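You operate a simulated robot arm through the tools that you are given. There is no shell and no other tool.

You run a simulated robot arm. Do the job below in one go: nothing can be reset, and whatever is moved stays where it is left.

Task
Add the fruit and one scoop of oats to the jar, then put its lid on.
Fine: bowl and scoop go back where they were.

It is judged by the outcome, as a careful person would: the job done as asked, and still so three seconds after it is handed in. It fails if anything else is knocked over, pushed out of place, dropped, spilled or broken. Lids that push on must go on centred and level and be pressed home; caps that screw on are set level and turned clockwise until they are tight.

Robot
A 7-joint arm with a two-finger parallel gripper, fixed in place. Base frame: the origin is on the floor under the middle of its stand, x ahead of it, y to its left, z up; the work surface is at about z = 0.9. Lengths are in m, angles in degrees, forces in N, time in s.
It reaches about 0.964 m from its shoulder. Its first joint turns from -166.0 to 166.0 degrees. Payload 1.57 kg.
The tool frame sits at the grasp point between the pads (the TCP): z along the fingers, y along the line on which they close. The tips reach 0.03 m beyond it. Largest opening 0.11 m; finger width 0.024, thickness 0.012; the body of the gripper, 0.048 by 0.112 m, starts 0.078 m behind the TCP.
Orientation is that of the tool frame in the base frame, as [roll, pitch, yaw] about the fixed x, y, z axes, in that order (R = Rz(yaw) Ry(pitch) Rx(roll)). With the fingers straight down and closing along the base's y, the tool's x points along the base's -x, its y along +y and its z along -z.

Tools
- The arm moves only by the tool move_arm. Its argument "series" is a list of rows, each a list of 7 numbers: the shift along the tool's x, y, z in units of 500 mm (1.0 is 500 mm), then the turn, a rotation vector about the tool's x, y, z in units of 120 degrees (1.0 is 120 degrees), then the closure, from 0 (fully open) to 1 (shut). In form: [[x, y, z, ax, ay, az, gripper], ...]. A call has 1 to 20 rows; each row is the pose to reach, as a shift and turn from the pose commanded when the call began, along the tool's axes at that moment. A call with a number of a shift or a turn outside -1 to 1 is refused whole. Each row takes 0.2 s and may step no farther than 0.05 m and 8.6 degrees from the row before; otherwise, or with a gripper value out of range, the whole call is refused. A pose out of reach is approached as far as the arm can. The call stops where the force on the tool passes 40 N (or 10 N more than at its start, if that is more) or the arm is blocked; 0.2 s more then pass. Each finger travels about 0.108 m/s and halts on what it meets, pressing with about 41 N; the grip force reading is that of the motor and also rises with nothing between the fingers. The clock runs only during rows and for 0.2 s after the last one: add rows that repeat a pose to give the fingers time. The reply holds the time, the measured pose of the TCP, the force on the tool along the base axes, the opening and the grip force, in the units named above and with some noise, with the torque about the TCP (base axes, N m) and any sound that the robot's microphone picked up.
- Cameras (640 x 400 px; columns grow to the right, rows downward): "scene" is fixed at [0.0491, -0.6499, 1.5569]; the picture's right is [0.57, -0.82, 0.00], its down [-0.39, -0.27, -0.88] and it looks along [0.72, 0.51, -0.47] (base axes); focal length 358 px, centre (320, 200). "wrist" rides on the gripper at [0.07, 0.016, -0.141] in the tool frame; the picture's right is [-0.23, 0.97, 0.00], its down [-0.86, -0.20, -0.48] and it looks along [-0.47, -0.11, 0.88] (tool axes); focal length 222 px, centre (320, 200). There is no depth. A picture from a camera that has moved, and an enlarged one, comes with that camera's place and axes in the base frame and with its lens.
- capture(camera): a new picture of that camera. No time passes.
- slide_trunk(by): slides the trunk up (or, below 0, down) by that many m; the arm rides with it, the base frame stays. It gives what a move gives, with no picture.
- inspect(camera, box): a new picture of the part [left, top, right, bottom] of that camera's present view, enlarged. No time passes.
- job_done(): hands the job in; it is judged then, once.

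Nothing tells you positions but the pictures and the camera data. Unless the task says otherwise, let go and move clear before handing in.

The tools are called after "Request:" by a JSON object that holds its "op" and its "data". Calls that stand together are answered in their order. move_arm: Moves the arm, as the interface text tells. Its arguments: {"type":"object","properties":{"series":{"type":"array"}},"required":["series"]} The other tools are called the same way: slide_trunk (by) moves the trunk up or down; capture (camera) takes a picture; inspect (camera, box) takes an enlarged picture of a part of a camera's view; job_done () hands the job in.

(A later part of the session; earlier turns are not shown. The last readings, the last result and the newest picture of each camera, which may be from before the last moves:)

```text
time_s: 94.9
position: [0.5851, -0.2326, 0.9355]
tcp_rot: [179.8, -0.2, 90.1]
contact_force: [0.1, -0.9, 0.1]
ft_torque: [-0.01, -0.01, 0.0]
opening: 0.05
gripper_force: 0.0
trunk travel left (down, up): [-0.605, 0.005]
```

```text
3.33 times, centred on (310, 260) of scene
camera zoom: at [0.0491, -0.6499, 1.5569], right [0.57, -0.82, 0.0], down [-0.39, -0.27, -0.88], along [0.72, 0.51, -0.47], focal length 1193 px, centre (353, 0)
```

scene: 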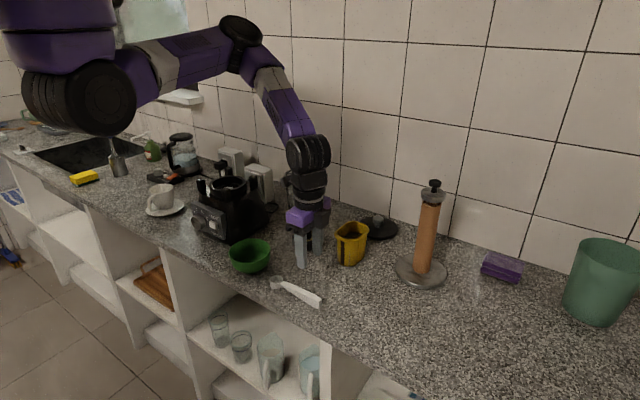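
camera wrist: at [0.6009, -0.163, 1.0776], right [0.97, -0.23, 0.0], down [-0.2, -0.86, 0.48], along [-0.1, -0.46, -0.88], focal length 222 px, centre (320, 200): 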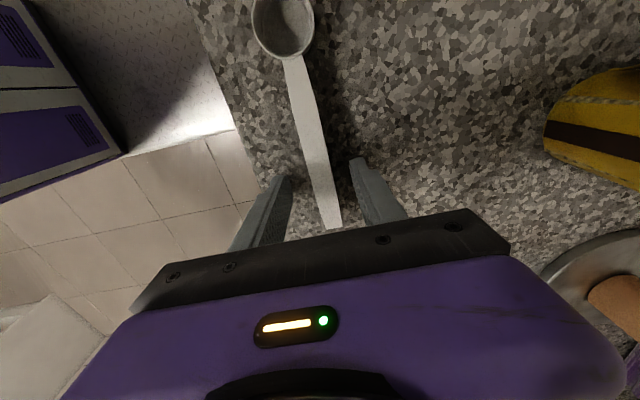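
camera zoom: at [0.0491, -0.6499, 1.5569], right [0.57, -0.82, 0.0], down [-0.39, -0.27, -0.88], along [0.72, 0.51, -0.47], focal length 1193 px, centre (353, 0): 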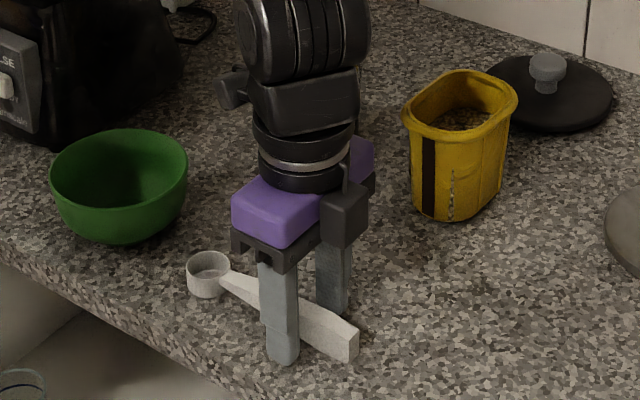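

The handle sits centred between the fingers. Closing on it now.

Request:
{"op": "move_arm", "data": {"series": [[0, 0, 0, 0, 0, 0, 0.7], [0, 0, 0, 0, 0, 0, 0.85], [0, 0, 0, 0, 0, 0, 1.0], [0, 0, 0, 0, 0, 0, 1.0], [0, 0, 0, 0, 0, 0, 1.0]]}}

Request:
{"op": "capture", "data": {"camera": "wrist"}}

```text
time_s: 96.1
position: [0.5852, -0.2325, 0.9348]
tcp_rot: [179.8, -0.2, 90.1]
contact_force: [-0.1, -0.4, -0.8]
ft_torque: [-0.01, 0.01, 0.03]
opening: 0.0147
gripper_force: 30.8
trunk travel left (down, up): [-0.605, 0.005]
```

```text
taken
camera wrist: at [0.6009, -0.163, 1.0778], right [0.97, -0.23, 0.0], down [-0.2, -0.86, 0.48], along [-0.1, -0.46, -0.88], focal length 222 px, centre (320, 200)
```

wrist: 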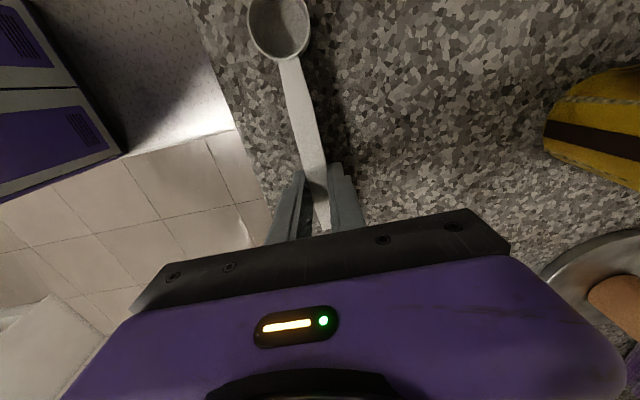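

The scoop is gripped (14.7 mm handle, about 31 N). I'll lift it straight up, then move forward and higher into clear space.

Request:
{"op": "move_arm", "data": {"series": [[0, 0, -0.05, 0, 0, 0, 1.0], [0, 0, -0.12, 0, 0, 0, 1.0], [0, 0.02, -0.19, 0, 0, 0, 1.0], [-0.005, 0.05, -0.26, 0, 0, 0, 1.0], [-0.012, 0.085, -0.335, 0, 0, 0, 1.0], [-0.02, 0.12, -0.41, 0, 0, 0, 1.0], [-0.028, 0.155, -0.485, 0, 0, 0, 1.0], [-0.035, 0.19, -0.56, 0, 0, 0, 1.0], [-0.035, 0.19, -0.57, 0, 0, 0, 1.0]]}}

Request:
{"op": "capture", "data": {"camera": "wrist"}}

Request:
{"op": "capture", "data": {"camera": "scene"}}

```text
time_s: 98.1
position: [0.6804, -0.2501, 1.2219]
tcp_rot: [179.8, -0.3, 90.2]
contact_force: [0.3, 0.0, -1.0]
ft_torque: [-0.04, -0.04, -0.02]
opening: 0.0147
gripper_force: 31.0
trunk travel left (down, up): [-0.605, 0.005]
```

```text
taken
camera wrist: at [0.6952, -0.181, 1.364], right [0.97, -0.22, 0.0], down [-0.2, -0.86, 0.48], along [-0.1, -0.46, -0.88], focal length 222 px, centre (320, 200)
```

wrist: 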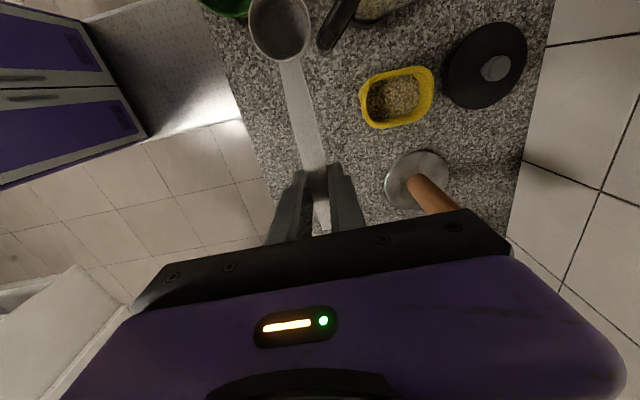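

```text
taken
```

scene: 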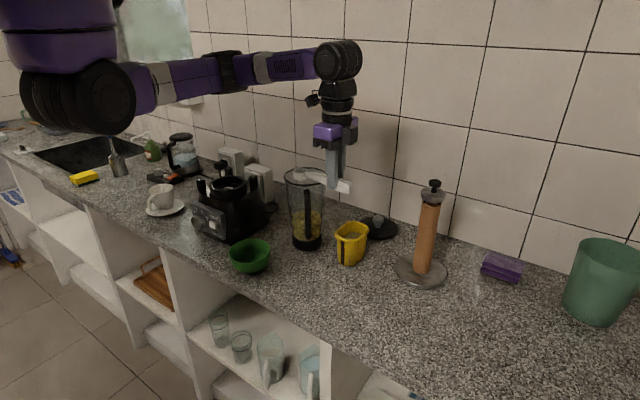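

The scoop is held firmly and level. I'll zoom on the tub and lid from here to refine their positions.

Request:
{"op": "inspect", "data": {"camera": "wrist", "box": [340, 10, 540, 145]}}

Request:
{"op": "inspect", "data": {"camera": "wrist", "box": [235, 0, 355, 90]}}

```text
2.96 times, centred on (440, 78) of wrist
camera zoom: at [0.6952, -0.181, 1.364], right [0.97, -0.22, 0.0], down [-0.2, -0.86, 0.48], along [-0.1, -0.46, -0.88], focal length 658 px, centre (-36, 563)
```

zoom: 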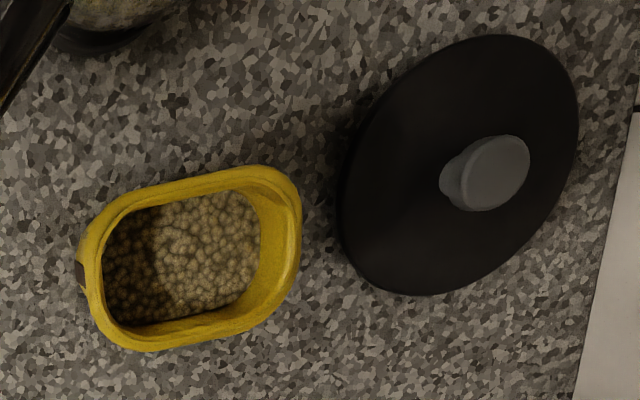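

```text
4.44 times, centred on (295, 45) of wrist
camera zoom: at [0.6952, -0.181, 1.364], right [0.97, -0.22, 0.0], down [-0.2, -0.86, 0.48], along [-0.1, -0.46, -0.88], focal length 987 px, centre (431, 889)
```

zoom: 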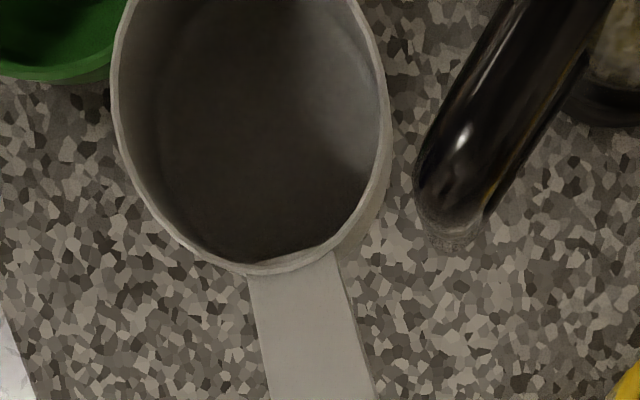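

The folded elbow-left posture can't give the forward-pitched yaw-180 pose needed at the tub. An extended arm with a lower shoulder can. I'll raise the tool first, then lower the trunk by the same amount.

Request:
{"op": "move_arm", "data": {"series": [[0, 0, -0.08, 0, 0, 0, 1.0], [0, 0, -0.16, 0, 0, 0, 1.0], [0, 0, -0.24, 0, 0, 0, 1.0], [0, 0, -0.32, 0, 0, 0, 1.0], [0, 0, -0.4, 0, 0, 0, 1.0], [0, 0, -0.48, 0, 0, 0, 1.0], [0, 0, -0.54, 0, 0, 0, 1.0], [0, 0, -0.54, 0, 0, 0, 1.0]]}}

Request:
{"op": "capture", "data": {"camera": "scene"}}

```text
time_s: 99.9
position: [0.6608, -0.254, 1.4833]
tcp_rot: [179.7, -0.1, 90.3]
contact_force: [-0.7, -0.5, 0.5]
ft_torque: [-0.01, -0.01, 0.0]
opening: 0.0145
gripper_force: 30.7
out of reach, approached as far as the arm can: row 6, 7, 8
trunk travel left (down, up): [-0.605, 0.005]
```

```text
taken
```

scene: 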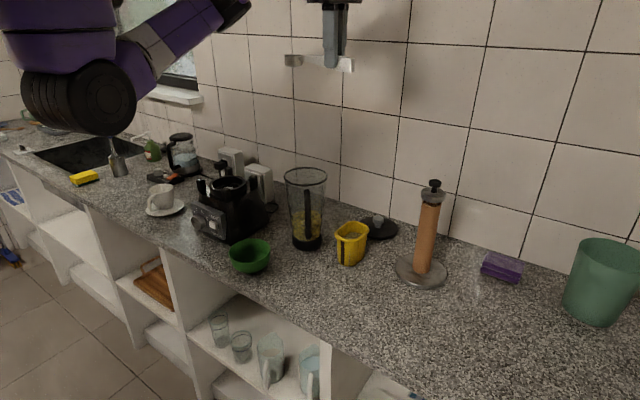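

The limit here is wrist bend, not reach. I'll lower the trunk now, since the joints stay unchanged, which brings the tool back down over free counter.

Request:
{"op": "slide_trunk", "data": {"by": -0.25}}

Request:
{"op": "capture", "data": {"camera": "scene"}}

Request:
{"op": "capture", "data": {"camera": "wrist"}}

```text
time_s: 102.5
position: [0.6615, -0.2546, 1.2334]
tcp_rot: [179.8, -0.1, 90.4]
contact_force: [0.4, -1.1, 0.1]
ft_torque: [-0.02, 0.04, 0.02]
opening: 0.0149
gripper_force: 31.2
trunk travel left (down, up): [-0.355, 0.255]
```

```text
taken
```

scene: 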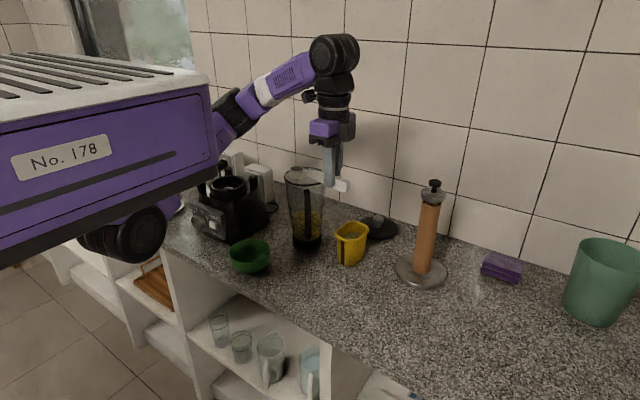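

```text
taken
camera wrist: at [0.6769, -0.1846, 1.3766], right [0.98, -0.22, 0.0], down [-0.2, -0.86, 0.48], along [-0.1, -0.47, -0.88], focal length 222 px, centre (320, 200)
```

wrist: 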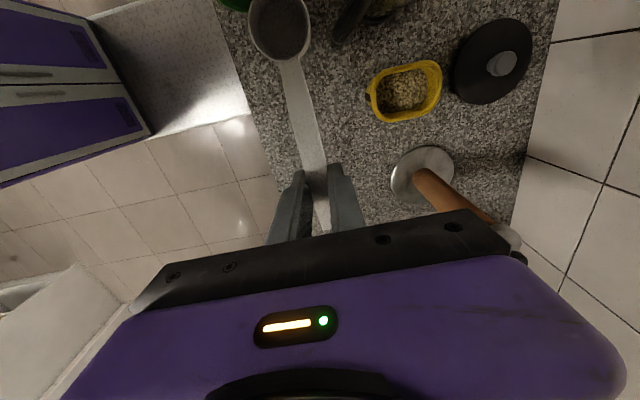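

The shoulder is now at about z=1.185 with the forearm rising to the wrist. I'll rotate yaw toward 180° so the scoop's cup points toward the robot.

Request:
{"op": "move_arm", "data": {"series": [[0, 0, 0.006, 0, 0, -0.068, 1.0], [0, 0, 0.012, 0, 0, -0.136, 1.0], [0, 0, 0.018, 0, 0, -0.204, 1.0], [0, 0, 0.024, 0, 0, -0.272, 1.0], [0, 0, 0.03, 0, 0, -0.34, 1.0], [0, 0, 0.036, 0, 0, -0.408, 1.0], [0, 0, 0.042, 0, 0, -0.476, 1.0], [0, 0, 0.048, 0, 0, -0.544, 1.0], [0, 0, 0.054, 0, 0, -0.612, 1.0], [0, 0, 0.06, 0, 0, -0.68, 1.0], [0, 0, 0.06, 0, 0, -0.747, 1.0], [0, 0, 0.06, 0, 0, -0.747, 1.0]]}}

Request:
{"op": "capture", "data": {"camera": "scene"}}

```text
time_s: 105.1
position: [0.6604, -0.255, 1.2044]
tcp_rot: [179.9, 0.3, -179.9]
contact_force: [0.2, 0.2, -0.8]
ft_torque: [-0.01, 0.02, 0.02]
opening: 0.0148
gripper_force: 30.8
trunk travel left (down, up): [-0.355, 0.255]
```

```text
taken
```

scene: 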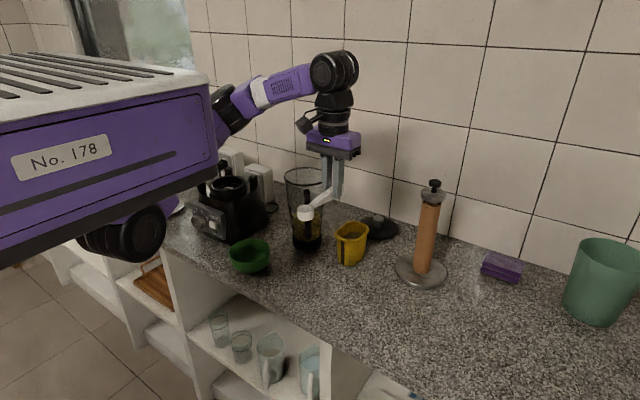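

Yaw 180° works in this posture. Next I'll pitch the gripper forward in stages while moving toward the tub, staying well above it.

Request:
{"op": "move_arm", "data": {"series": [[-0.0425, 0.0038, 0.01, -0.0027, -0.0625, -0.0047, 1.0], [-0.085, 0.0075, 0.02, -0.0055, -0.125, -0.0095, 1.0], [-0.1275, 0.0113, 0.035, -0.0082, -0.1875, -0.0142, 1.0], [-0.17, 0.015, 0.05, -0.0109, -0.25, -0.0189, 1.0], [-0.17, 0.015, 0.05, -0.0109, -0.25, -0.0189, 1.0]]}}

Request:
{"op": "capture", "data": {"camera": "scene"}}

Request:
{"op": "capture", "data": {"camera": "wrist"}}

```text
time_s: 106.3
position: [0.746, -0.2472, 1.1798]
tcp_rot: [179.2, 30.3, -177.9]
contact_force: [0.2, -0.1, -0.1]
ft_torque: [0.06, -0.03, 0.0]
opening: 0.0148
gripper_force: 30.4
trunk travel left (down, up): [-0.355, 0.255]
```

```text
taken
```

scene: 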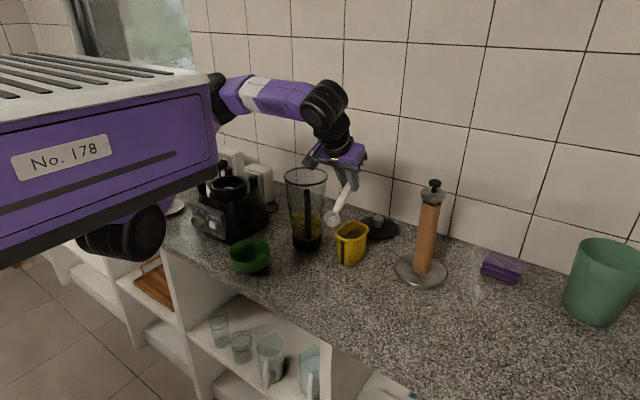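

```text
taken
camera wrist: at [0.6151, -0.2376, 1.2674], right [0.15, 0.98, 0.13], down [0.5, -0.19, 0.84], along [0.85, -0.07, -0.52], focal length 222 px, centre (320, 200)
```

wrist: 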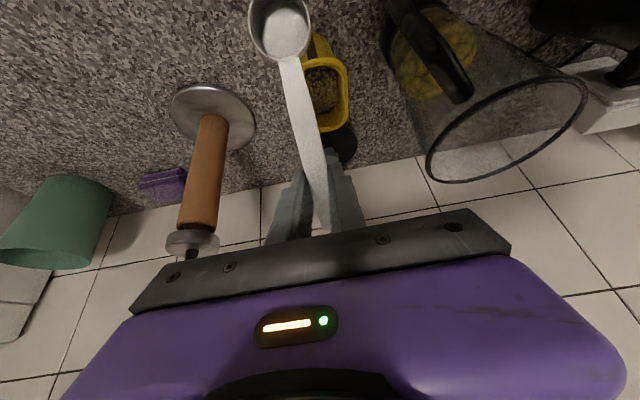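

That pitch is smooth here. I'll continue to 60° with the cup hovering over the tub.

Request:
{"op": "move_arm", "data": {"series": [[-0.0236, -0.0005, 0.0428, -0.003, -0.0619, -0.0053, 1.0], [-0.0472, -0.0011, 0.0856, -0.006, -0.1238, -0.0105, 1.0], [-0.0708, -0.0016, 0.1284, -0.009, -0.1856, -0.0158, 1.0], [-0.0944, -0.0022, 0.1712, -0.012, -0.2475, -0.021, 1.0], [-0.0944, -0.0022, 0.1712, -0.012, -0.2475, -0.021, 1.0]]}}

Request:
{"op": "capture", "data": {"camera": "scene"}}

Request:
{"op": "capture", "data": {"camera": "wrist"}}

Request:
{"op": "inspect", "data": {"camera": "scene", "box": [300, 140, 420, 275]}}

```text
time_s: 107.5
position: [0.8299, -0.2432, 1.13]
tcp_rot: [-180.0, 60.1, -174.7]
contact_force: [-0.4, -0.2, -0.1]
ft_torque: [0.03, 0.03, 0.02]
opening: 0.0145
gripper_force: 30.6
trunk travel left (down, up): [-0.355, 0.255]
```

```text
taken
```

scene: 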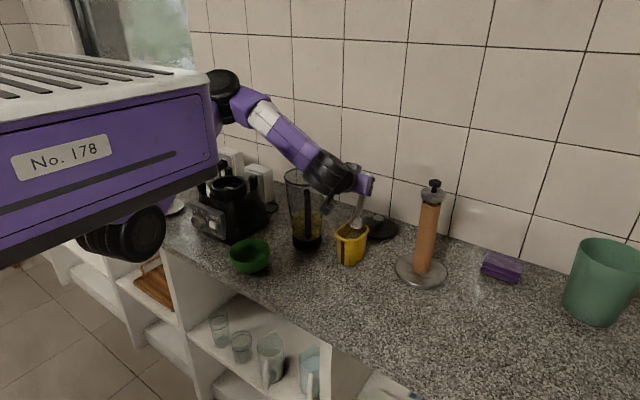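

```text
taken
camera wrist: at [0.6733, -0.2409, 1.1404], right [0.02, 0.98, 0.2], down [0.03, -0.2, 0.98], along [1.0, -0.02, -0.03], focal length 222 px, centre (320, 200)
```

wrist: 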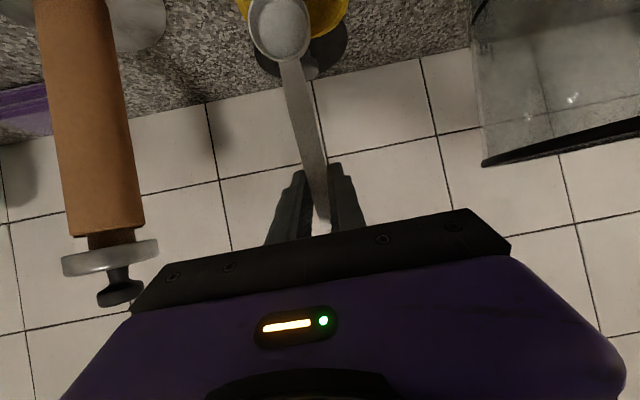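

```text
2.96 times, centred on (360, 208) of scene
camera zoom: at [0.0491, -0.6499, 1.5569], right [0.57, -0.82, 0.0], down [-0.39, -0.27, -0.88], along [0.72, 0.51, -0.47], focal length 1060 px, centre (202, 178)
```

zoom: 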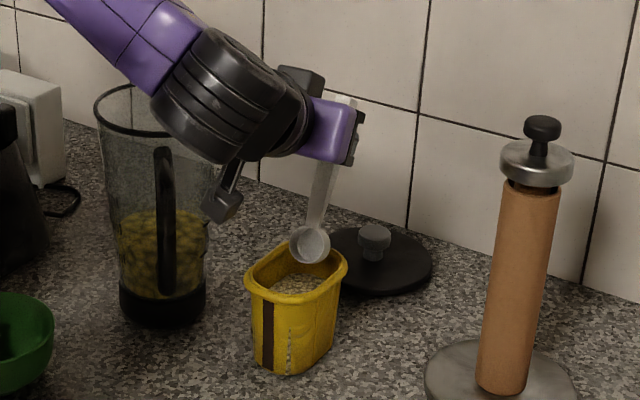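

The 60° pitch is reached with the cup hovering right over the tub. I'll centre it over the tub and steepen slightly before dipping.

Request:
{"op": "move_arm", "data": {"series": [[0.0059, 0.0131, 0.0027, 0, -0.0329, 0, 1.0], [0.0118, 0.0262, 0.0054, 0, -0.0658, 0, 1.0], [0.0118, 0.0262, 0.0054, 0, -0.0658, 0, 1.0]]}}

Request:
{"op": "inspect", "data": {"camera": "scene", "box": [320, 190, 400, 275]}}

Request:
{"op": "inspect", "data": {"camera": "wrist", "box": [220, 0, 380, 100]}}

```text
time_s: 108.3
position: [0.8292, -0.2298, 1.1223]
tcp_rot: [-179.9, 67.9, -174.7]
contact_force: [0.0, 0.2, 0.3]
ft_torque: [0.01, -0.02, 0.0]
opening: 0.0145
gripper_force: 30.7
trunk travel left (down, up): [-0.355, 0.255]
```

```text
4.71 times, centred on (360, 232) of scene
camera zoom: at [0.0491, -0.6499, 1.5569], right [0.57, -0.82, 0.0], down [-0.39, -0.27, -0.88], along [0.72, 0.51, -0.47], focal length 1684 px, centre (132, 47)
```

zoom: 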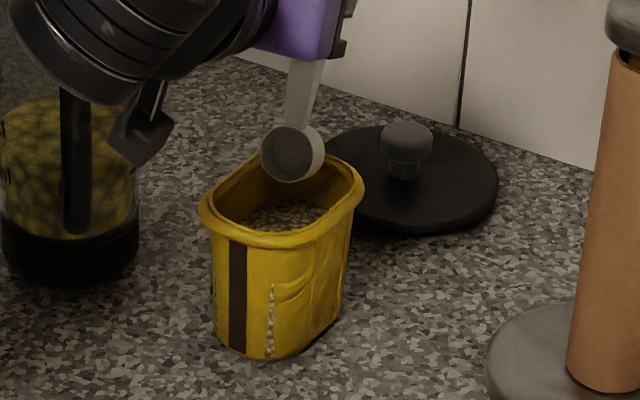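

```text
4.00 times, centred on (300, 50) of wrist
camera zoom: at [0.671, -0.2284, 1.112], right [0.0, 0.98, 0.21], down [-0.1, -0.21, 0.97], along [0.99, -0.02, 0.1], focal length 888 px, centre (400, 800)
```

zoom: 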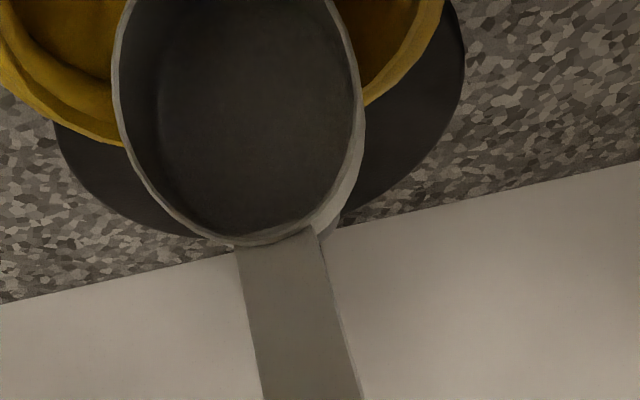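

The cup is nearly centred over the tub and the oats surface sits at about z≈0.965. I'll dip the cup straight down into the oats.

Request:
{"op": "move_arm", "data": {"series": [[0.0309, 0.005, 0.012, 0, 0, 0, 1.0], [0.0618, 0.0104, 0.024, 0, 0, 0, 1.0], [0.0926, 0.0104, 0.036, 0, 0, 0, 1.0], [0.1235, 0.0104, 0.048, 0, 0, 0, 1.0], [0.1544, 0.0104, 0.06, 0, 0, 0, 1.0], [0.1544, 0.0104, 0.06, 0, 0, 0, 1.0]]}}

Request:
{"op": "inspect", "data": {"camera": "scene", "box": [320, 190, 400, 275]}}

Request:
{"op": "capture", "data": {"camera": "wrist"}}

```text
time_s: 109.7
position: [0.8259, -0.2258, 1.0389]
tcp_rot: [-179.8, 67.9, -174.7]
contact_force: [0.2, 0.2, -0.7]
ft_torque: [0.01, 0.01, 0.0]
opening: 0.0147
gripper_force: 30.8
trunk travel left (down, up): [-0.355, 0.255]
```

```text
4.71 times, centred on (360, 232) of scene
camera zoom: at [0.0491, -0.6499, 1.5569], right [0.57, -0.82, 0.0], down [-0.39, -0.27, -0.88], along [0.72, 0.51, -0.47], focal length 1684 px, centre (132, 47)
```

zoom: 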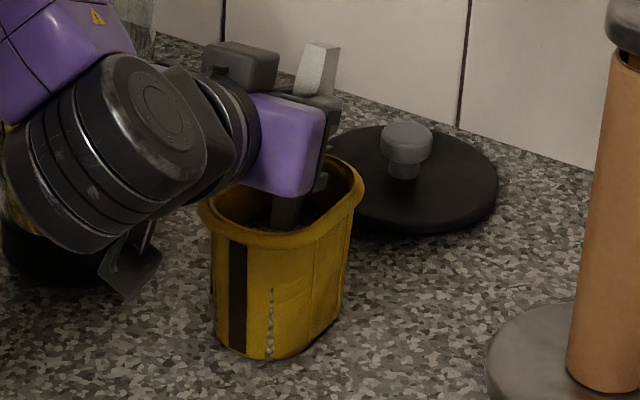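

```text
taken
camera wrist: at [0.669, -0.2234, 1.029], right [0.0, 0.98, 0.21], down [-0.1, -0.21, 0.97], along [0.99, -0.02, 0.1], focal length 222 px, centre (320, 200)
```

wrist: 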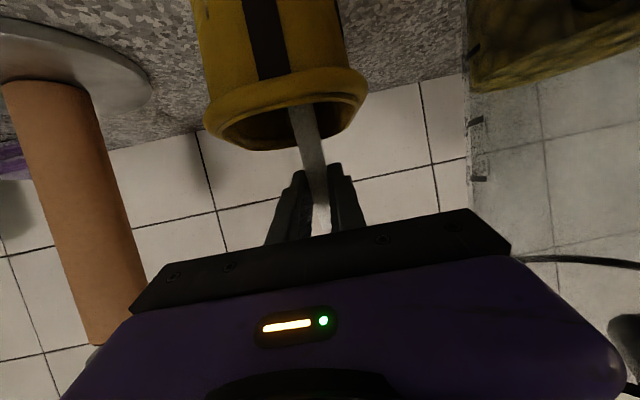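

The cup is in the oats with no resistance. I'll sweep it toward the robot, rotating it level and lifting as it fills.

Request:
{"op": "move_arm", "data": {"series": [[0.0022, 0.0007, 0.0029, 0, 0.0246, 0, 1.0], [0.0044, 0.0014, 0.0058, 0, 0.0492, 0, 1.0], [0.0038, 0.0022, 0.0086, 0, 0.0783, 0, 1.0], [0.0032, 0.003, 0.0114, 0, 0.1075, 0, 1.0], [-0.001, 0.0033, 0.0158, 0, 0.1367, 0, 1.0], [-0.0052, 0.0036, 0.0202, 0, 0.1658, 0, 1.0], [-0.011, 0.0038, 0.0268, 0, 0.1992, 0, 1.0], [-0.0168, 0.004, 0.0334, 0, 0.2325, 0, 1.0], [-0.023, 0.0041, 0.0414, 0, 0.2742, 0, 1.0], [-0.0292, 0.0042, 0.0494, 0, 0.3158, 0, 1.0], [-0.0365, 0.0042, 0.0539, 0, 0.3492, 0, 1.0], [-0.0438, 0.0042, 0.0584, 0, 0.3825, 0, 1.0], [-0.0643, 0.0043, 0.0507, 0, 0.3908, 0, 1.0], [-0.0848, 0.0044, 0.043, 0, 0.3992, 0, 1.0], [-0.1099, 0.0051, 0.0252, 0, 0.3992, 0, 1.0], [-0.135, 0.0058, 0.0074, 0, 0.3992, 0, 1.0], [-0.135, 0.0058, 0.0074, 0, 0.3992, 0, 1.0]]}}

Request:
{"op": "inspect", "data": {"camera": "scene", "box": [310, 170, 410, 275]}}

Request:
{"op": "capture", "data": {"camera": "wrist"}}

```text
time_s: 113.3
position: [0.856, -0.2203, 1.1027]
tcp_rot: [180.0, 20.0, -174.7]
contact_force: [0.6, 0.2, -0.5]
ft_torque: [0.0, -0.03, 0.0]
opening: 0.0146
gripper_force: 30.7
trunk travel left (down, up): [-0.355, 0.255]
```

```text
3.81 times, centred on (360, 222) of scene
camera zoom: at [0.0491, -0.6499, 1.5569], right [0.57, -0.82, 0.0], down [-0.39, -0.27, -0.88], along [0.72, 0.51, -0.47], focal length 1364 px, centre (168, 114)
```

zoom: 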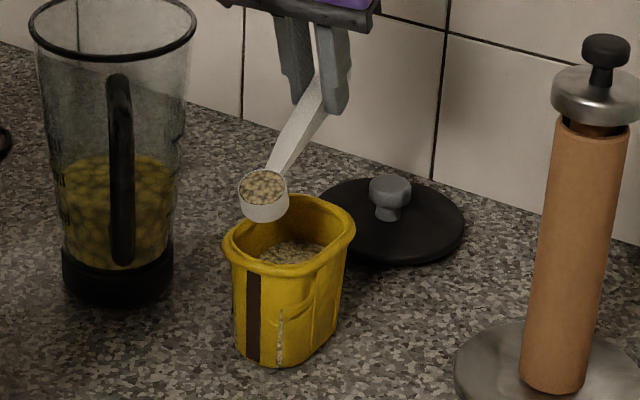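

```text
taken
camera wrist: at [0.7411, -0.2142, 1.2116], right [0.12, 0.99, 0.08], down [0.66, -0.14, 0.74], along [0.75, -0.04, -0.67], focal length 222 px, centre (320, 200)
```

wrist: 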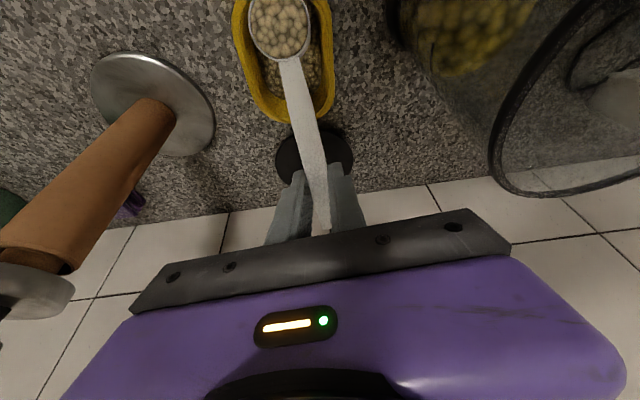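

The scoop came up full of oats. I'll check the fill level closely.

Request:
{"op": "inspect", "data": {"camera": "wrist", "box": [230, 0, 350, 75]}}

Request:
{"op": "inspect", "data": {"camera": "scene", "box": [360, 205, 395, 230]}}

Request:
{"op": "inspect", "data": {"camera": "scene", "box": [365, 205, 400, 235]}}

Request:
{"op": "inspect", "data": {"camera": "scene", "box": [362, 205, 412, 235]}}

Request:
{"op": "inspect", "data": {"camera": "scene", "box": [365, 210, 405, 235]}}

```text
5.33 times, centred on (290, 38) of wrist
camera zoom: at [0.7411, -0.2142, 1.2116], right [0.12, 0.99, 0.08], down [0.66, -0.14, 0.74], along [0.75, -0.04, -0.67], focal length 1185 px, centre (480, 1067)
```

zoom: 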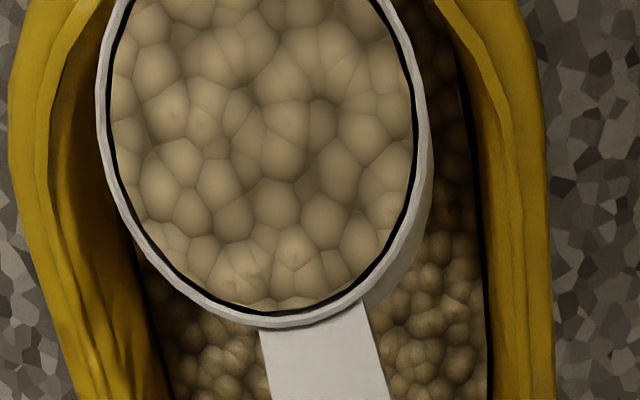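

```text
16.00 times, centred on (378, 218) of scene
camera zoom: at [0.0491, -0.6499, 1.5569], right [0.57, -0.82, 0.0], down [-0.39, -0.27, -0.88], along [0.72, 0.51, -0.47], focal length 5727 px, centre (-600, -80)
```

zoom: 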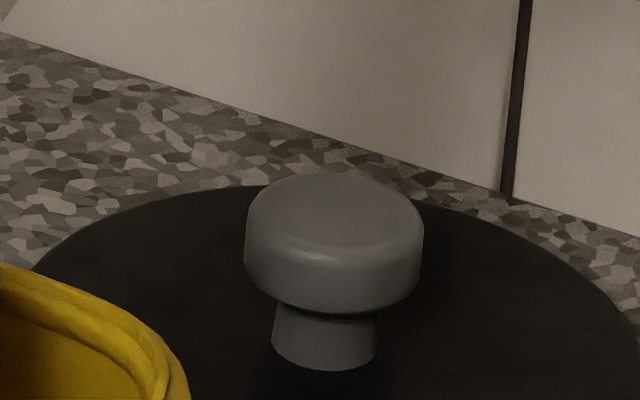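

```text
13.33 times, centred on (382, 220) of scene
camera zoom: at [0.0491, -0.6499, 1.5569], right [0.57, -0.82, 0.0], down [-0.39, -0.27, -0.88], along [0.72, 0.51, -0.47], focal length 4772 px, centre (-513, -67)
```

zoom: 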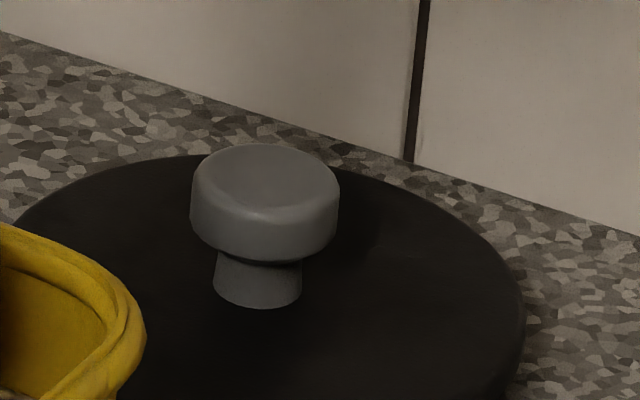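

```text
12.80 times, centred on (387, 220) of scene
camera zoom: at [0.0491, -0.6499, 1.5569], right [0.57, -0.82, 0.0], down [-0.39, -0.27, -0.88], along [0.72, 0.51, -0.47], focal length 4581 px, centre (-538, -56)
```

zoom: 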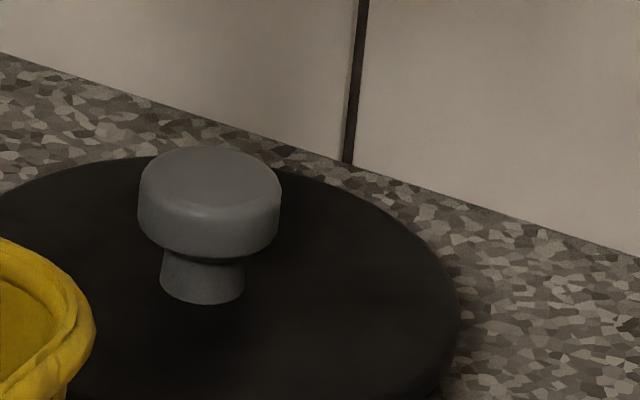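

```text
16.00 times, centred on (385, 222) of scene
camera zoom: at [0.0491, -0.6499, 1.5569], right [0.57, -0.82, 0.0], down [-0.39, -0.27, -0.88], along [0.72, 0.51, -0.47], focal length 5727 px, centre (-720, -160)
```

zoom: 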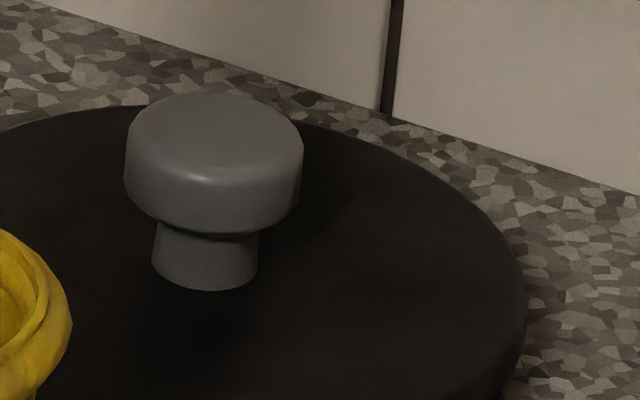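

The scoop is level-full. I'll raise the trunk to lift the scoop straight up without changing any joint angles.

Request:
{"op": "slide_trunk", "data": {"by": 0.14}}

Request:
{"op": "capture", "data": {"camera": "wrist"}}

Request:
{"op": "capture", "data": {"camera": "scene"}}

```text
time_s: 115.0
position: [0.8553, -0.2195, 1.2409]
tcp_rot: [-179.9, 20.0, -174.6]
contact_force: [-0.6, 0.1, 0.0]
ft_torque: [-0.04, -0.03, 0.0]
opening: 0.0145
gripper_force: 30.9
trunk travel left (down, up): [-0.495, 0.115]
```

```text
taken
camera wrist: at [0.7411, -0.2142, 1.3512], right [0.12, 0.99, 0.08], down [0.66, -0.14, 0.74], along [0.74, -0.04, -0.67], focal length 222 px, centre (320, 200)
```

wrist: 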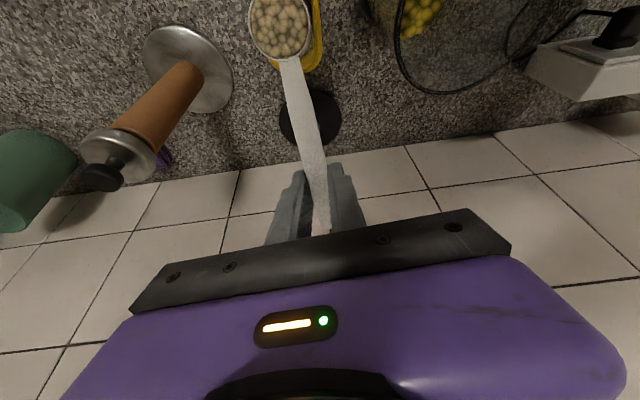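

```text
taken
```

scene: 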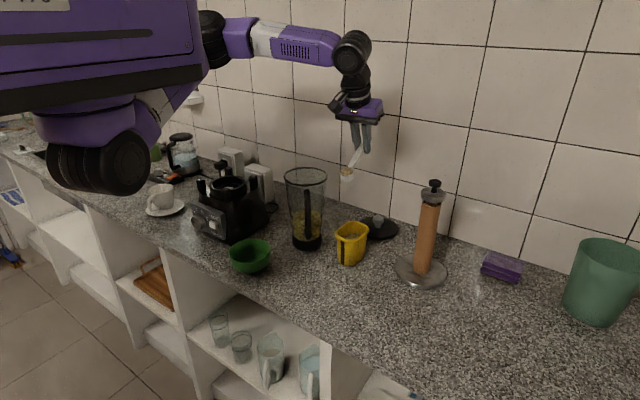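

The scoop is still full. I'll move slowly sideways to bring the cup over the jar mouth.

Request:
{"op": "move_arm", "data": {"series": [[-0.006, 0.022, 0.0013, 0, 0, 0, 1.0], [-0.0165, 0.062, 0.0036, 0, 0, 0, 1.0], [-0.027, 0.105, 0.006, 0, 0, 0, 1.0], [-0.039, 0.148, 0.0086, 0, 0, 0, 1.0], [-0.051, 0.191, 0.0112, 0, 0, 0, 1.0], [-0.062, 0.234, 0.0137, 0, 0, 0, 1.0], [-0.07, 0.265, 0.0154, 0, 0, 0, 1.0], [-0.0738, 0.2802, 0.0162, 0, 0, 0, 1.0], [-0.0738, 0.2802, 0.0162, 0, 0, 0, 1.0]]}}

Request:
{"op": "capture", "data": {"camera": "wrist"}}

Request:
{"op": "inspect", "data": {"camera": "scene", "box": [260, 100, 380, 260]}}

```text
time_s: 117.2
position: [0.8667, -0.1463, 1.2439]
tcp_rot: [-179.8, 19.7, 178.5]
contact_force: [0.2, 1.0, -0.3]
ft_torque: [-0.01, 0.02, 0.0]
opening: 0.015
gripper_force: 31.0
trunk travel left (down, up): [-0.495, 0.115]
stopped in row 9: the arm was blocked; the commanded pose is now the measured one
```

```text
taken
camera wrist: at [0.7533, -0.1249, 1.354], right [0.24, 0.97, 0.07], down [0.64, -0.22, 0.74], along [0.73, -0.13, -0.67], focal length 222 px, centre (320, 200)
```

wrist: 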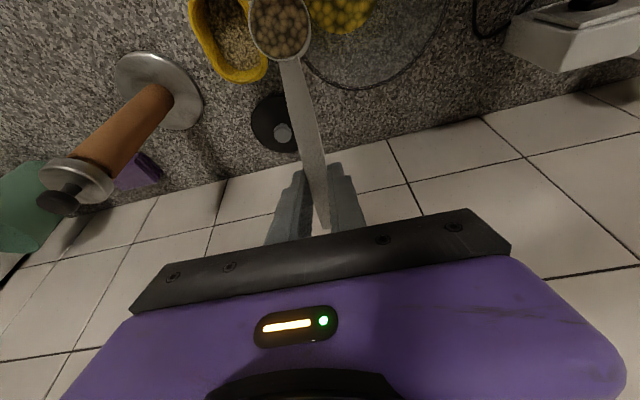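

```text
2.50 times, centred on (320, 180) of scene
camera zoom: at [0.0491, -0.6499, 1.5569], right [0.57, -0.82, 0.0], down [-0.39, -0.27, -0.88], along [0.72, 0.51, -0.47], focal length 895 px, centre (320, 250)
```

zoom: 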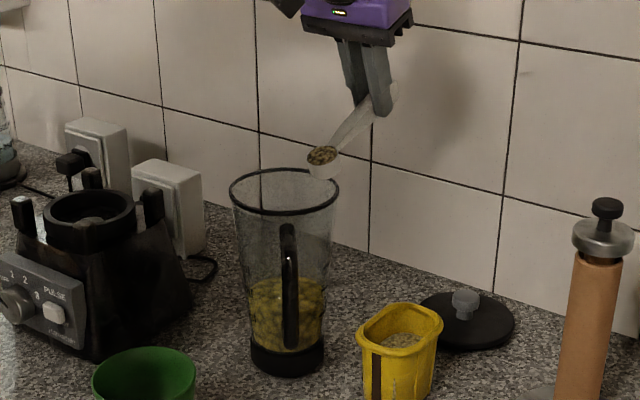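

Blocked by the yaw limit again, with the cup still full and just beside the jar. A slightly lower yaw (about 158°) should bring the cup over the jar centre.

Request:
{"op": "move_arm", "data": {"series": [[-0.0052, 0.014, 0.0014, 0.0144, 0, 0.0402, 1.0], [-0.0103, 0.028, 0.0027, 0.0288, 0, 0.0804, 1.0], [-0.0155, 0.042, 0.0041, 0.0432, 0, 0.1206, 1.0], [-0.0206, 0.056, 0.0054, 0.0576, 0, 0.1608, 1.0], [-0.0206, 0.056, 0.0054, 0.0576, 0, 0.1608, 1.0]]}}

Request:
{"op": "capture", "data": {"camera": "wrist"}}

Request:
{"op": "inspect", "data": {"camera": "scene", "box": [260, 100, 380, 260]}}

```text
time_s: 118.4
position: [0.8732, -0.1357, 1.2398]
tcp_rot: [-179.4, 19.4, 156.1]
contact_force: [-0.2, 0.4, -0.3]
ft_torque: [0.03, 0.01, -0.01]
opening: 0.0148
gripper_force: 31.1
trunk travel left (down, up): [-0.495, 0.115]
```

```text
taken
camera wrist: at [0.777, -0.0738, 1.3511], right [0.59, 0.8, 0.07], down [0.51, -0.44, 0.74], along [0.62, -0.4, -0.67], focal length 222 px, centre (320, 200)
```

wrist: 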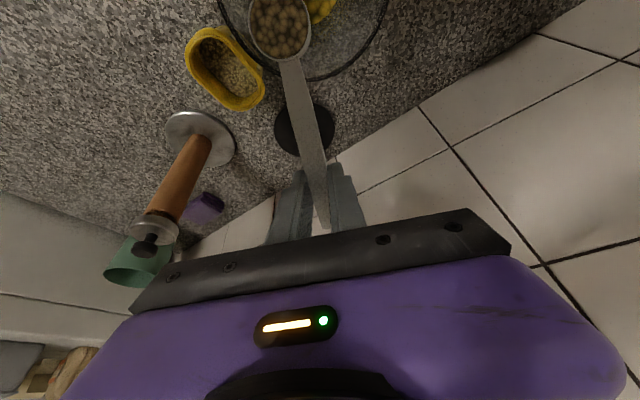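

```text
2.50 times, centred on (320, 180) of scene
camera zoom: at [0.0491, -0.6499, 1.5569], right [0.57, -0.82, 0.0], down [-0.39, -0.27, -0.88], along [0.72, 0.51, -0.47], focal length 895 px, centre (320, 250)
```

zoom: 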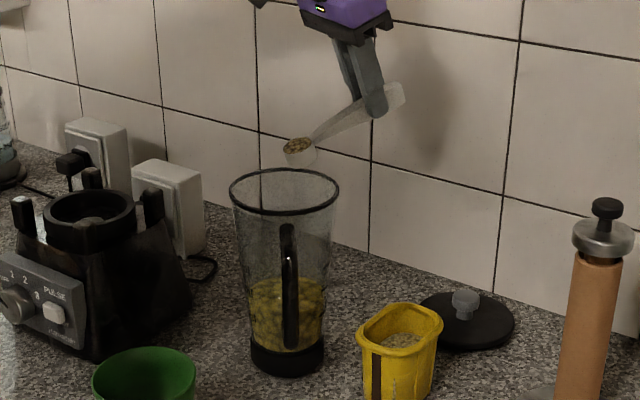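

The cup is now over the jar opening, still full. I'll look at the whole arm before starting to pour.

Request:
{"op": "capture", "data": {"camera": "scene"}}

Request:
{"op": "inspect", "data": {"camera": "wrist", "box": [200, 0, 420, 130]}}

```text
taken
```

scene: 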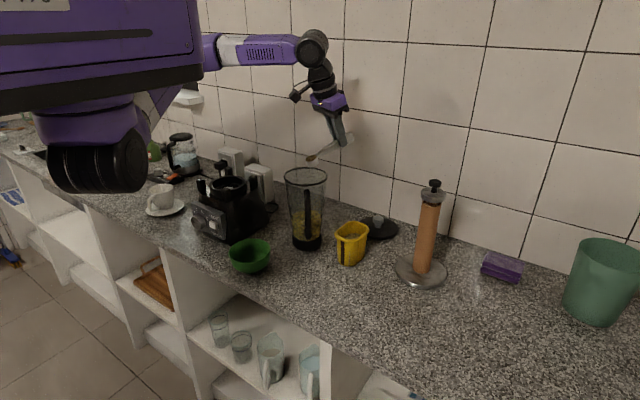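

```text
2.91 times, centred on (310, 65) of wrist
camera zoom: at [0.777, -0.0738, 1.3511], right [0.59, 0.8, 0.07], down [0.51, -0.44, 0.74], along [0.62, -0.4, -0.67], focal length 646 px, centre (349, 593)
```

zoom: 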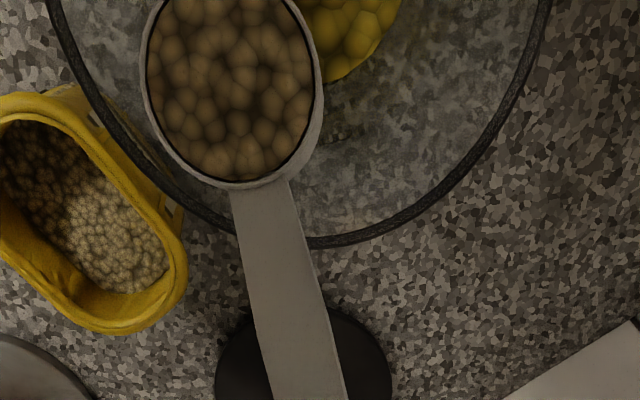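

All good. To get clearance for the deeper pour tilt I need the shoulder lower, so I'll raise the scoop with the arm and then bring the trunk down by the same amount, in two rounds.

Request:
{"op": "move_arm", "data": {"series": [[-0.0114, 0.0093, -0.0373, -0.0027, -0.0117, -0.0077, 1.0], [-0.0227, 0.0186, -0.0746, -0.0054, -0.0234, -0.0154, 1.0], [-0.0341, 0.0279, -0.1119, -0.0081, -0.035, -0.023, 1.0], [-0.0454, 0.0372, -0.1492, -0.0108, -0.0467, -0.0307, 1.0], [-0.0454, 0.0372, -0.1492, -0.0108, -0.0467, -0.0307, 1.0]]}}

Request:
{"op": "capture", "data": {"camera": "wrist"}}

```text
time_s: 119.3
position: [0.8594, -0.1861, 1.3087]
tcp_rot: [-179.1, 24.4, 152.9]
contact_force: [0.6, -0.3, -1.4]
ft_torque: [-0.02, 0.02, 0.03]
opening: 0.0147
gripper_force: 31.2
trunk travel left (down, up): [-0.495, 0.115]
stopped in row 4: the arm was blocked; the commanded pose is now the measured one
```

```text
taken
camera wrist: at [0.7593, -0.1139, 1.4093], right [0.63, 0.77, 0.08], down [0.43, -0.43, 0.79], along [0.64, -0.47, -0.61], focal length 222 px, centre (320, 200)
```

wrist: 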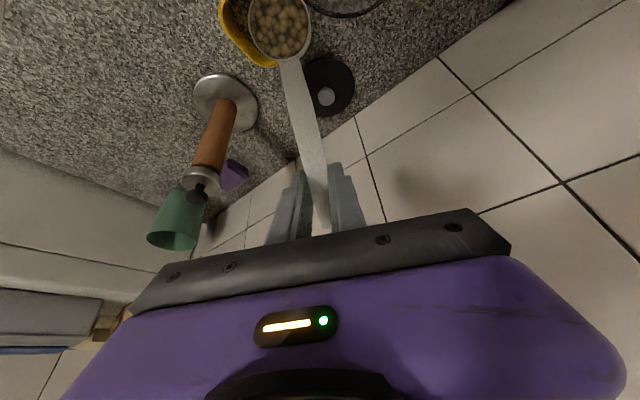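

The elbow-up posture keeps blocking motion toward +y. With the trunk at the top the elbow sits lower, as it did during the bowl pour. I'll raise the trunk and re-approach with a neutral yaw, then dump the cup by rolling about the handle axis.

Request:
{"op": "slide_trunk", "data": {"by": 0.11}}

Request:
{"op": "capture", "data": {"camera": "wrist"}}

Request:
{"op": "capture", "data": {"camera": "scene"}}

```text
time_s: 120.7
position: [0.8588, -0.1857, 1.4174]
tcp_rot: [-179.1, 24.4, 153.0]
contact_force: [-1.2, -0.4, -0.8]
ft_torque: [-0.01, -0.03, -0.01]
opening: 0.0148
gripper_force: 30.9
trunk travel left (down, up): [-0.605, 0.005]
```

```text
taken
camera wrist: at [0.7592, -0.1134, 1.5195], right [0.63, 0.77, 0.08], down [0.43, -0.43, 0.79], along [0.64, -0.47, -0.61], focal length 222 px, centre (320, 200)
```

wrist: 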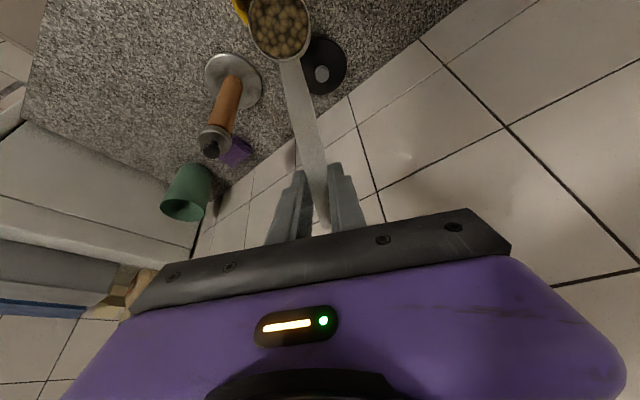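

```text
taken
```

scene: 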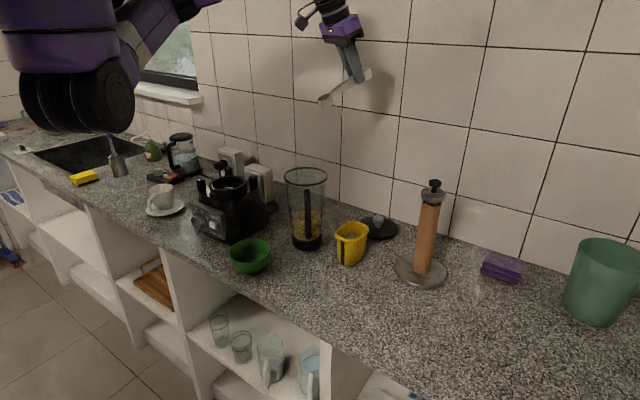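

The scoop is still full. I'll descend smoothly to bring the cup over the jar centre with yaw about 138° and less tilt.

Request:
{"op": "move_arm", "data": {"series": [[0.026, 0.0103, 0.0447, 0.0074, 0.0112, 0.0163, 1.0], [0.0519, 0.0207, 0.0894, 0.0148, 0.0224, 0.0326, 1.0], [0.0779, 0.031, 0.1341, 0.0222, 0.0336, 0.0489, 1.0], [0.1039, 0.0414, 0.1787, 0.0295, 0.0447, 0.0653, 1.0], [0.1299, 0.0517, 0.2234, 0.0369, 0.0559, 0.0816, 1.0], [0.1558, 0.0621, 0.2681, 0.0443, 0.0671, 0.0979, 1.0], [0.1818, 0.0724, 0.3128, 0.0517, 0.0783, 0.1142, 1.0], [0.1818, 0.0724, 0.3128, 0.0517, 0.0783, 0.1142, 1.0]]}}

Request:
{"op": "capture", "data": {"camera": "wrist"}}

Request:
{"op": "capture", "data": {"camera": "scene"}}

```text
time_s: 122.5
position: [0.8584, -0.1471, 1.2375]
tcp_rot: [-177.9, 15.3, 138.3]
contact_force: [-0.1, -0.7, -0.3]
ft_torque: [-0.01, -0.01, 0.0]
opening: 0.0147
gripper_force: 30.1
trunk travel left (down, up): [-0.605, 0.005]
```

```text
taken
camera wrist: at [0.7954, -0.0609, 1.3565], right [0.82, 0.58, 0.03], down [0.4, -0.6, 0.69], along [0.41, -0.56, -0.72], focal length 222 px, centre (320, 200)
```

wrist: 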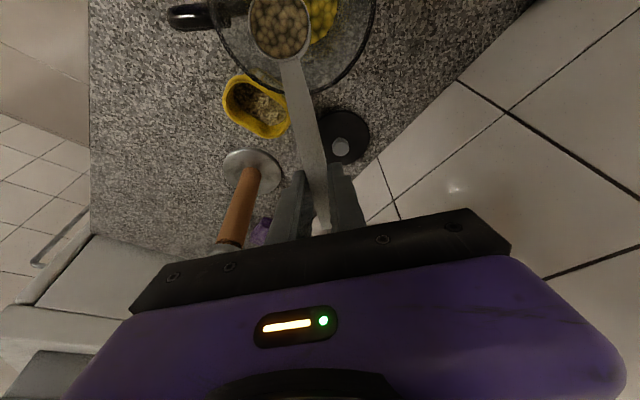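

```text
taken
```

scene: 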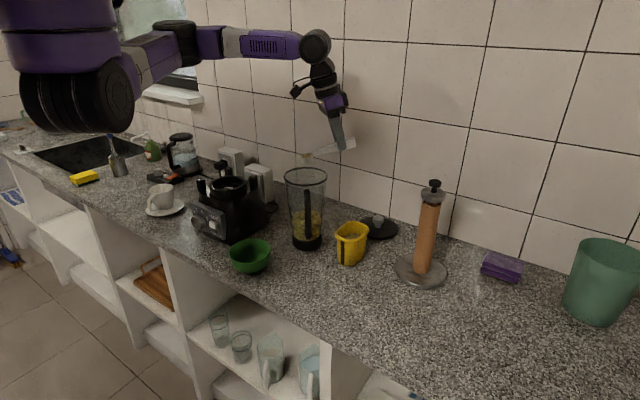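

The cup is centred over the jar at (0.789, -0.085). I'll lower it a little and start rolling about the handle axis to dump it.

Request:
{"op": "move_arm", "data": {"series": [[0.0027, 0.0026, 0.0096, -0.02, 0, 0, 1.0], [0.0055, 0.0052, 0.0192, -0.06, 0, 0, 1.0], [0.0082, 0.0078, 0.0288, -0.1, 0, 0, 1.0], [0.0109, 0.0104, 0.0384, -0.14, 0, 0, 1.0], [0.0137, 0.013, 0.048, -0.18, 0, 0, 1.0], [0.0164, 0.0156, 0.0576, -0.22, 0, 0, 1.0], [0.0164, 0.0156, 0.0576, -0.26, 0, 0, 1.0], [0.0164, 0.0156, 0.0576, -0.3, 0, 0, 1.0]]}}

Request:
{"op": "capture", "data": {"camera": "wrist"}}

Request:
{"op": "inspect", "data": {"camera": "scene", "box": [260, 80, 380, 260]}}

```text
time_s: 124.3
position: [0.8624, -0.1418, 1.2095]
tcp_rot: [146.0, 15.4, 138.5]
contact_force: [-1.1, 0.8, 0.5]
ft_torque: [0.01, 0.0, 0.01]
opening: 0.0148
gripper_force: 31.5
trunk travel left (down, up): [-0.605, 0.005]
```

```text
taken
camera wrist: at [0.7443, -0.1224, 1.313], right [0.59, 0.55, 0.58], down [0.27, -0.82, 0.5], along [0.76, -0.14, -0.64], focal length 222 px, centre (320, 200)
```

wrist: 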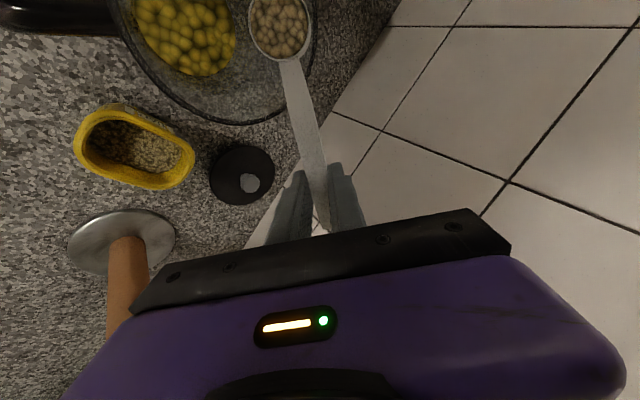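

```text
2.22 times, centred on (320, 170) of scene
camera zoom: at [0.0491, -0.6499, 1.5569], right [0.57, -0.82, 0.0], down [-0.39, -0.27, -0.88], along [0.72, 0.51, -0.47], focal length 795 px, centre (320, 267)
```

zoom: 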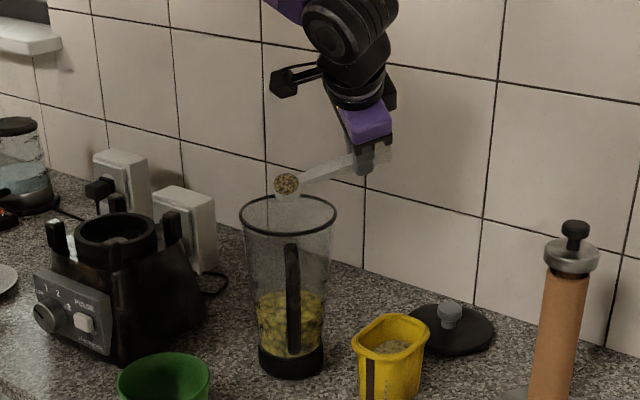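

The roll is smooth and the cup is right above the jar centre. I'll continue rolling.

Request:
{"op": "move_arm", "data": {"series": [[0, 0, 0, -0.04, 0, 0, 1.0], [0, 0, 0, -0.08, 0, 0, 1.0], [0, 0, 0, -0.12, 0, 0, 1.0], [0, 0, 0, -0.16, 0, 0, 1.0], [0, 0, 0, -0.2, 0, 0, 1.0], [0, 0, 0, -0.24, 0, 0, 1.0]]}}

Request:
{"op": "capture", "data": {"camera": "wrist"}}

Request:
{"op": "inspect", "data": {"camera": "scene", "box": [260, 80, 380, 260]}}

```text
time_s: 125.7
position: [0.8611, -0.1403, 1.2088]
tcp_rot: [117.2, 15.3, 138.4]
contact_force: [-0.1, -0.3, -0.4]
ft_torque: [-0.04, 0.02, 0.01]
opening: 0.0152
gripper_force: 30.8
trunk travel left (down, up): [-0.605, 0.005]
```

```text
taken
camera wrist: at [0.7188, -0.1697, 1.2678], right [0.29, 0.34, 0.9], down [0.27, -0.93, 0.27], along [0.92, 0.16, -0.36], focal length 222 px, centre (320, 200)
```

wrist: 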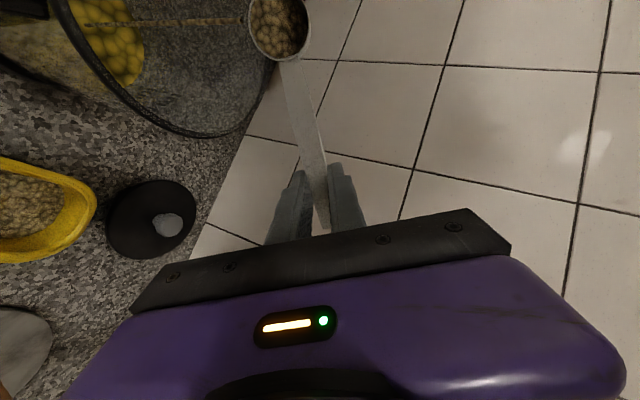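

```text
2.22 times, centred on (320, 170) of scene
camera zoom: at [0.0491, -0.6499, 1.5569], right [0.57, -0.82, 0.0], down [-0.39, -0.27, -0.88], along [0.72, 0.51, -0.47], focal length 795 px, centre (320, 267)
```

zoom: 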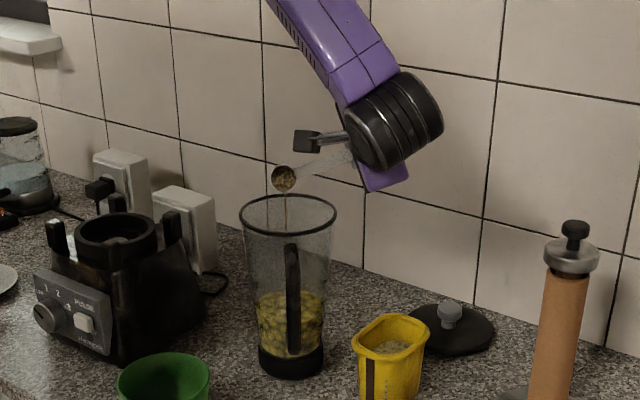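

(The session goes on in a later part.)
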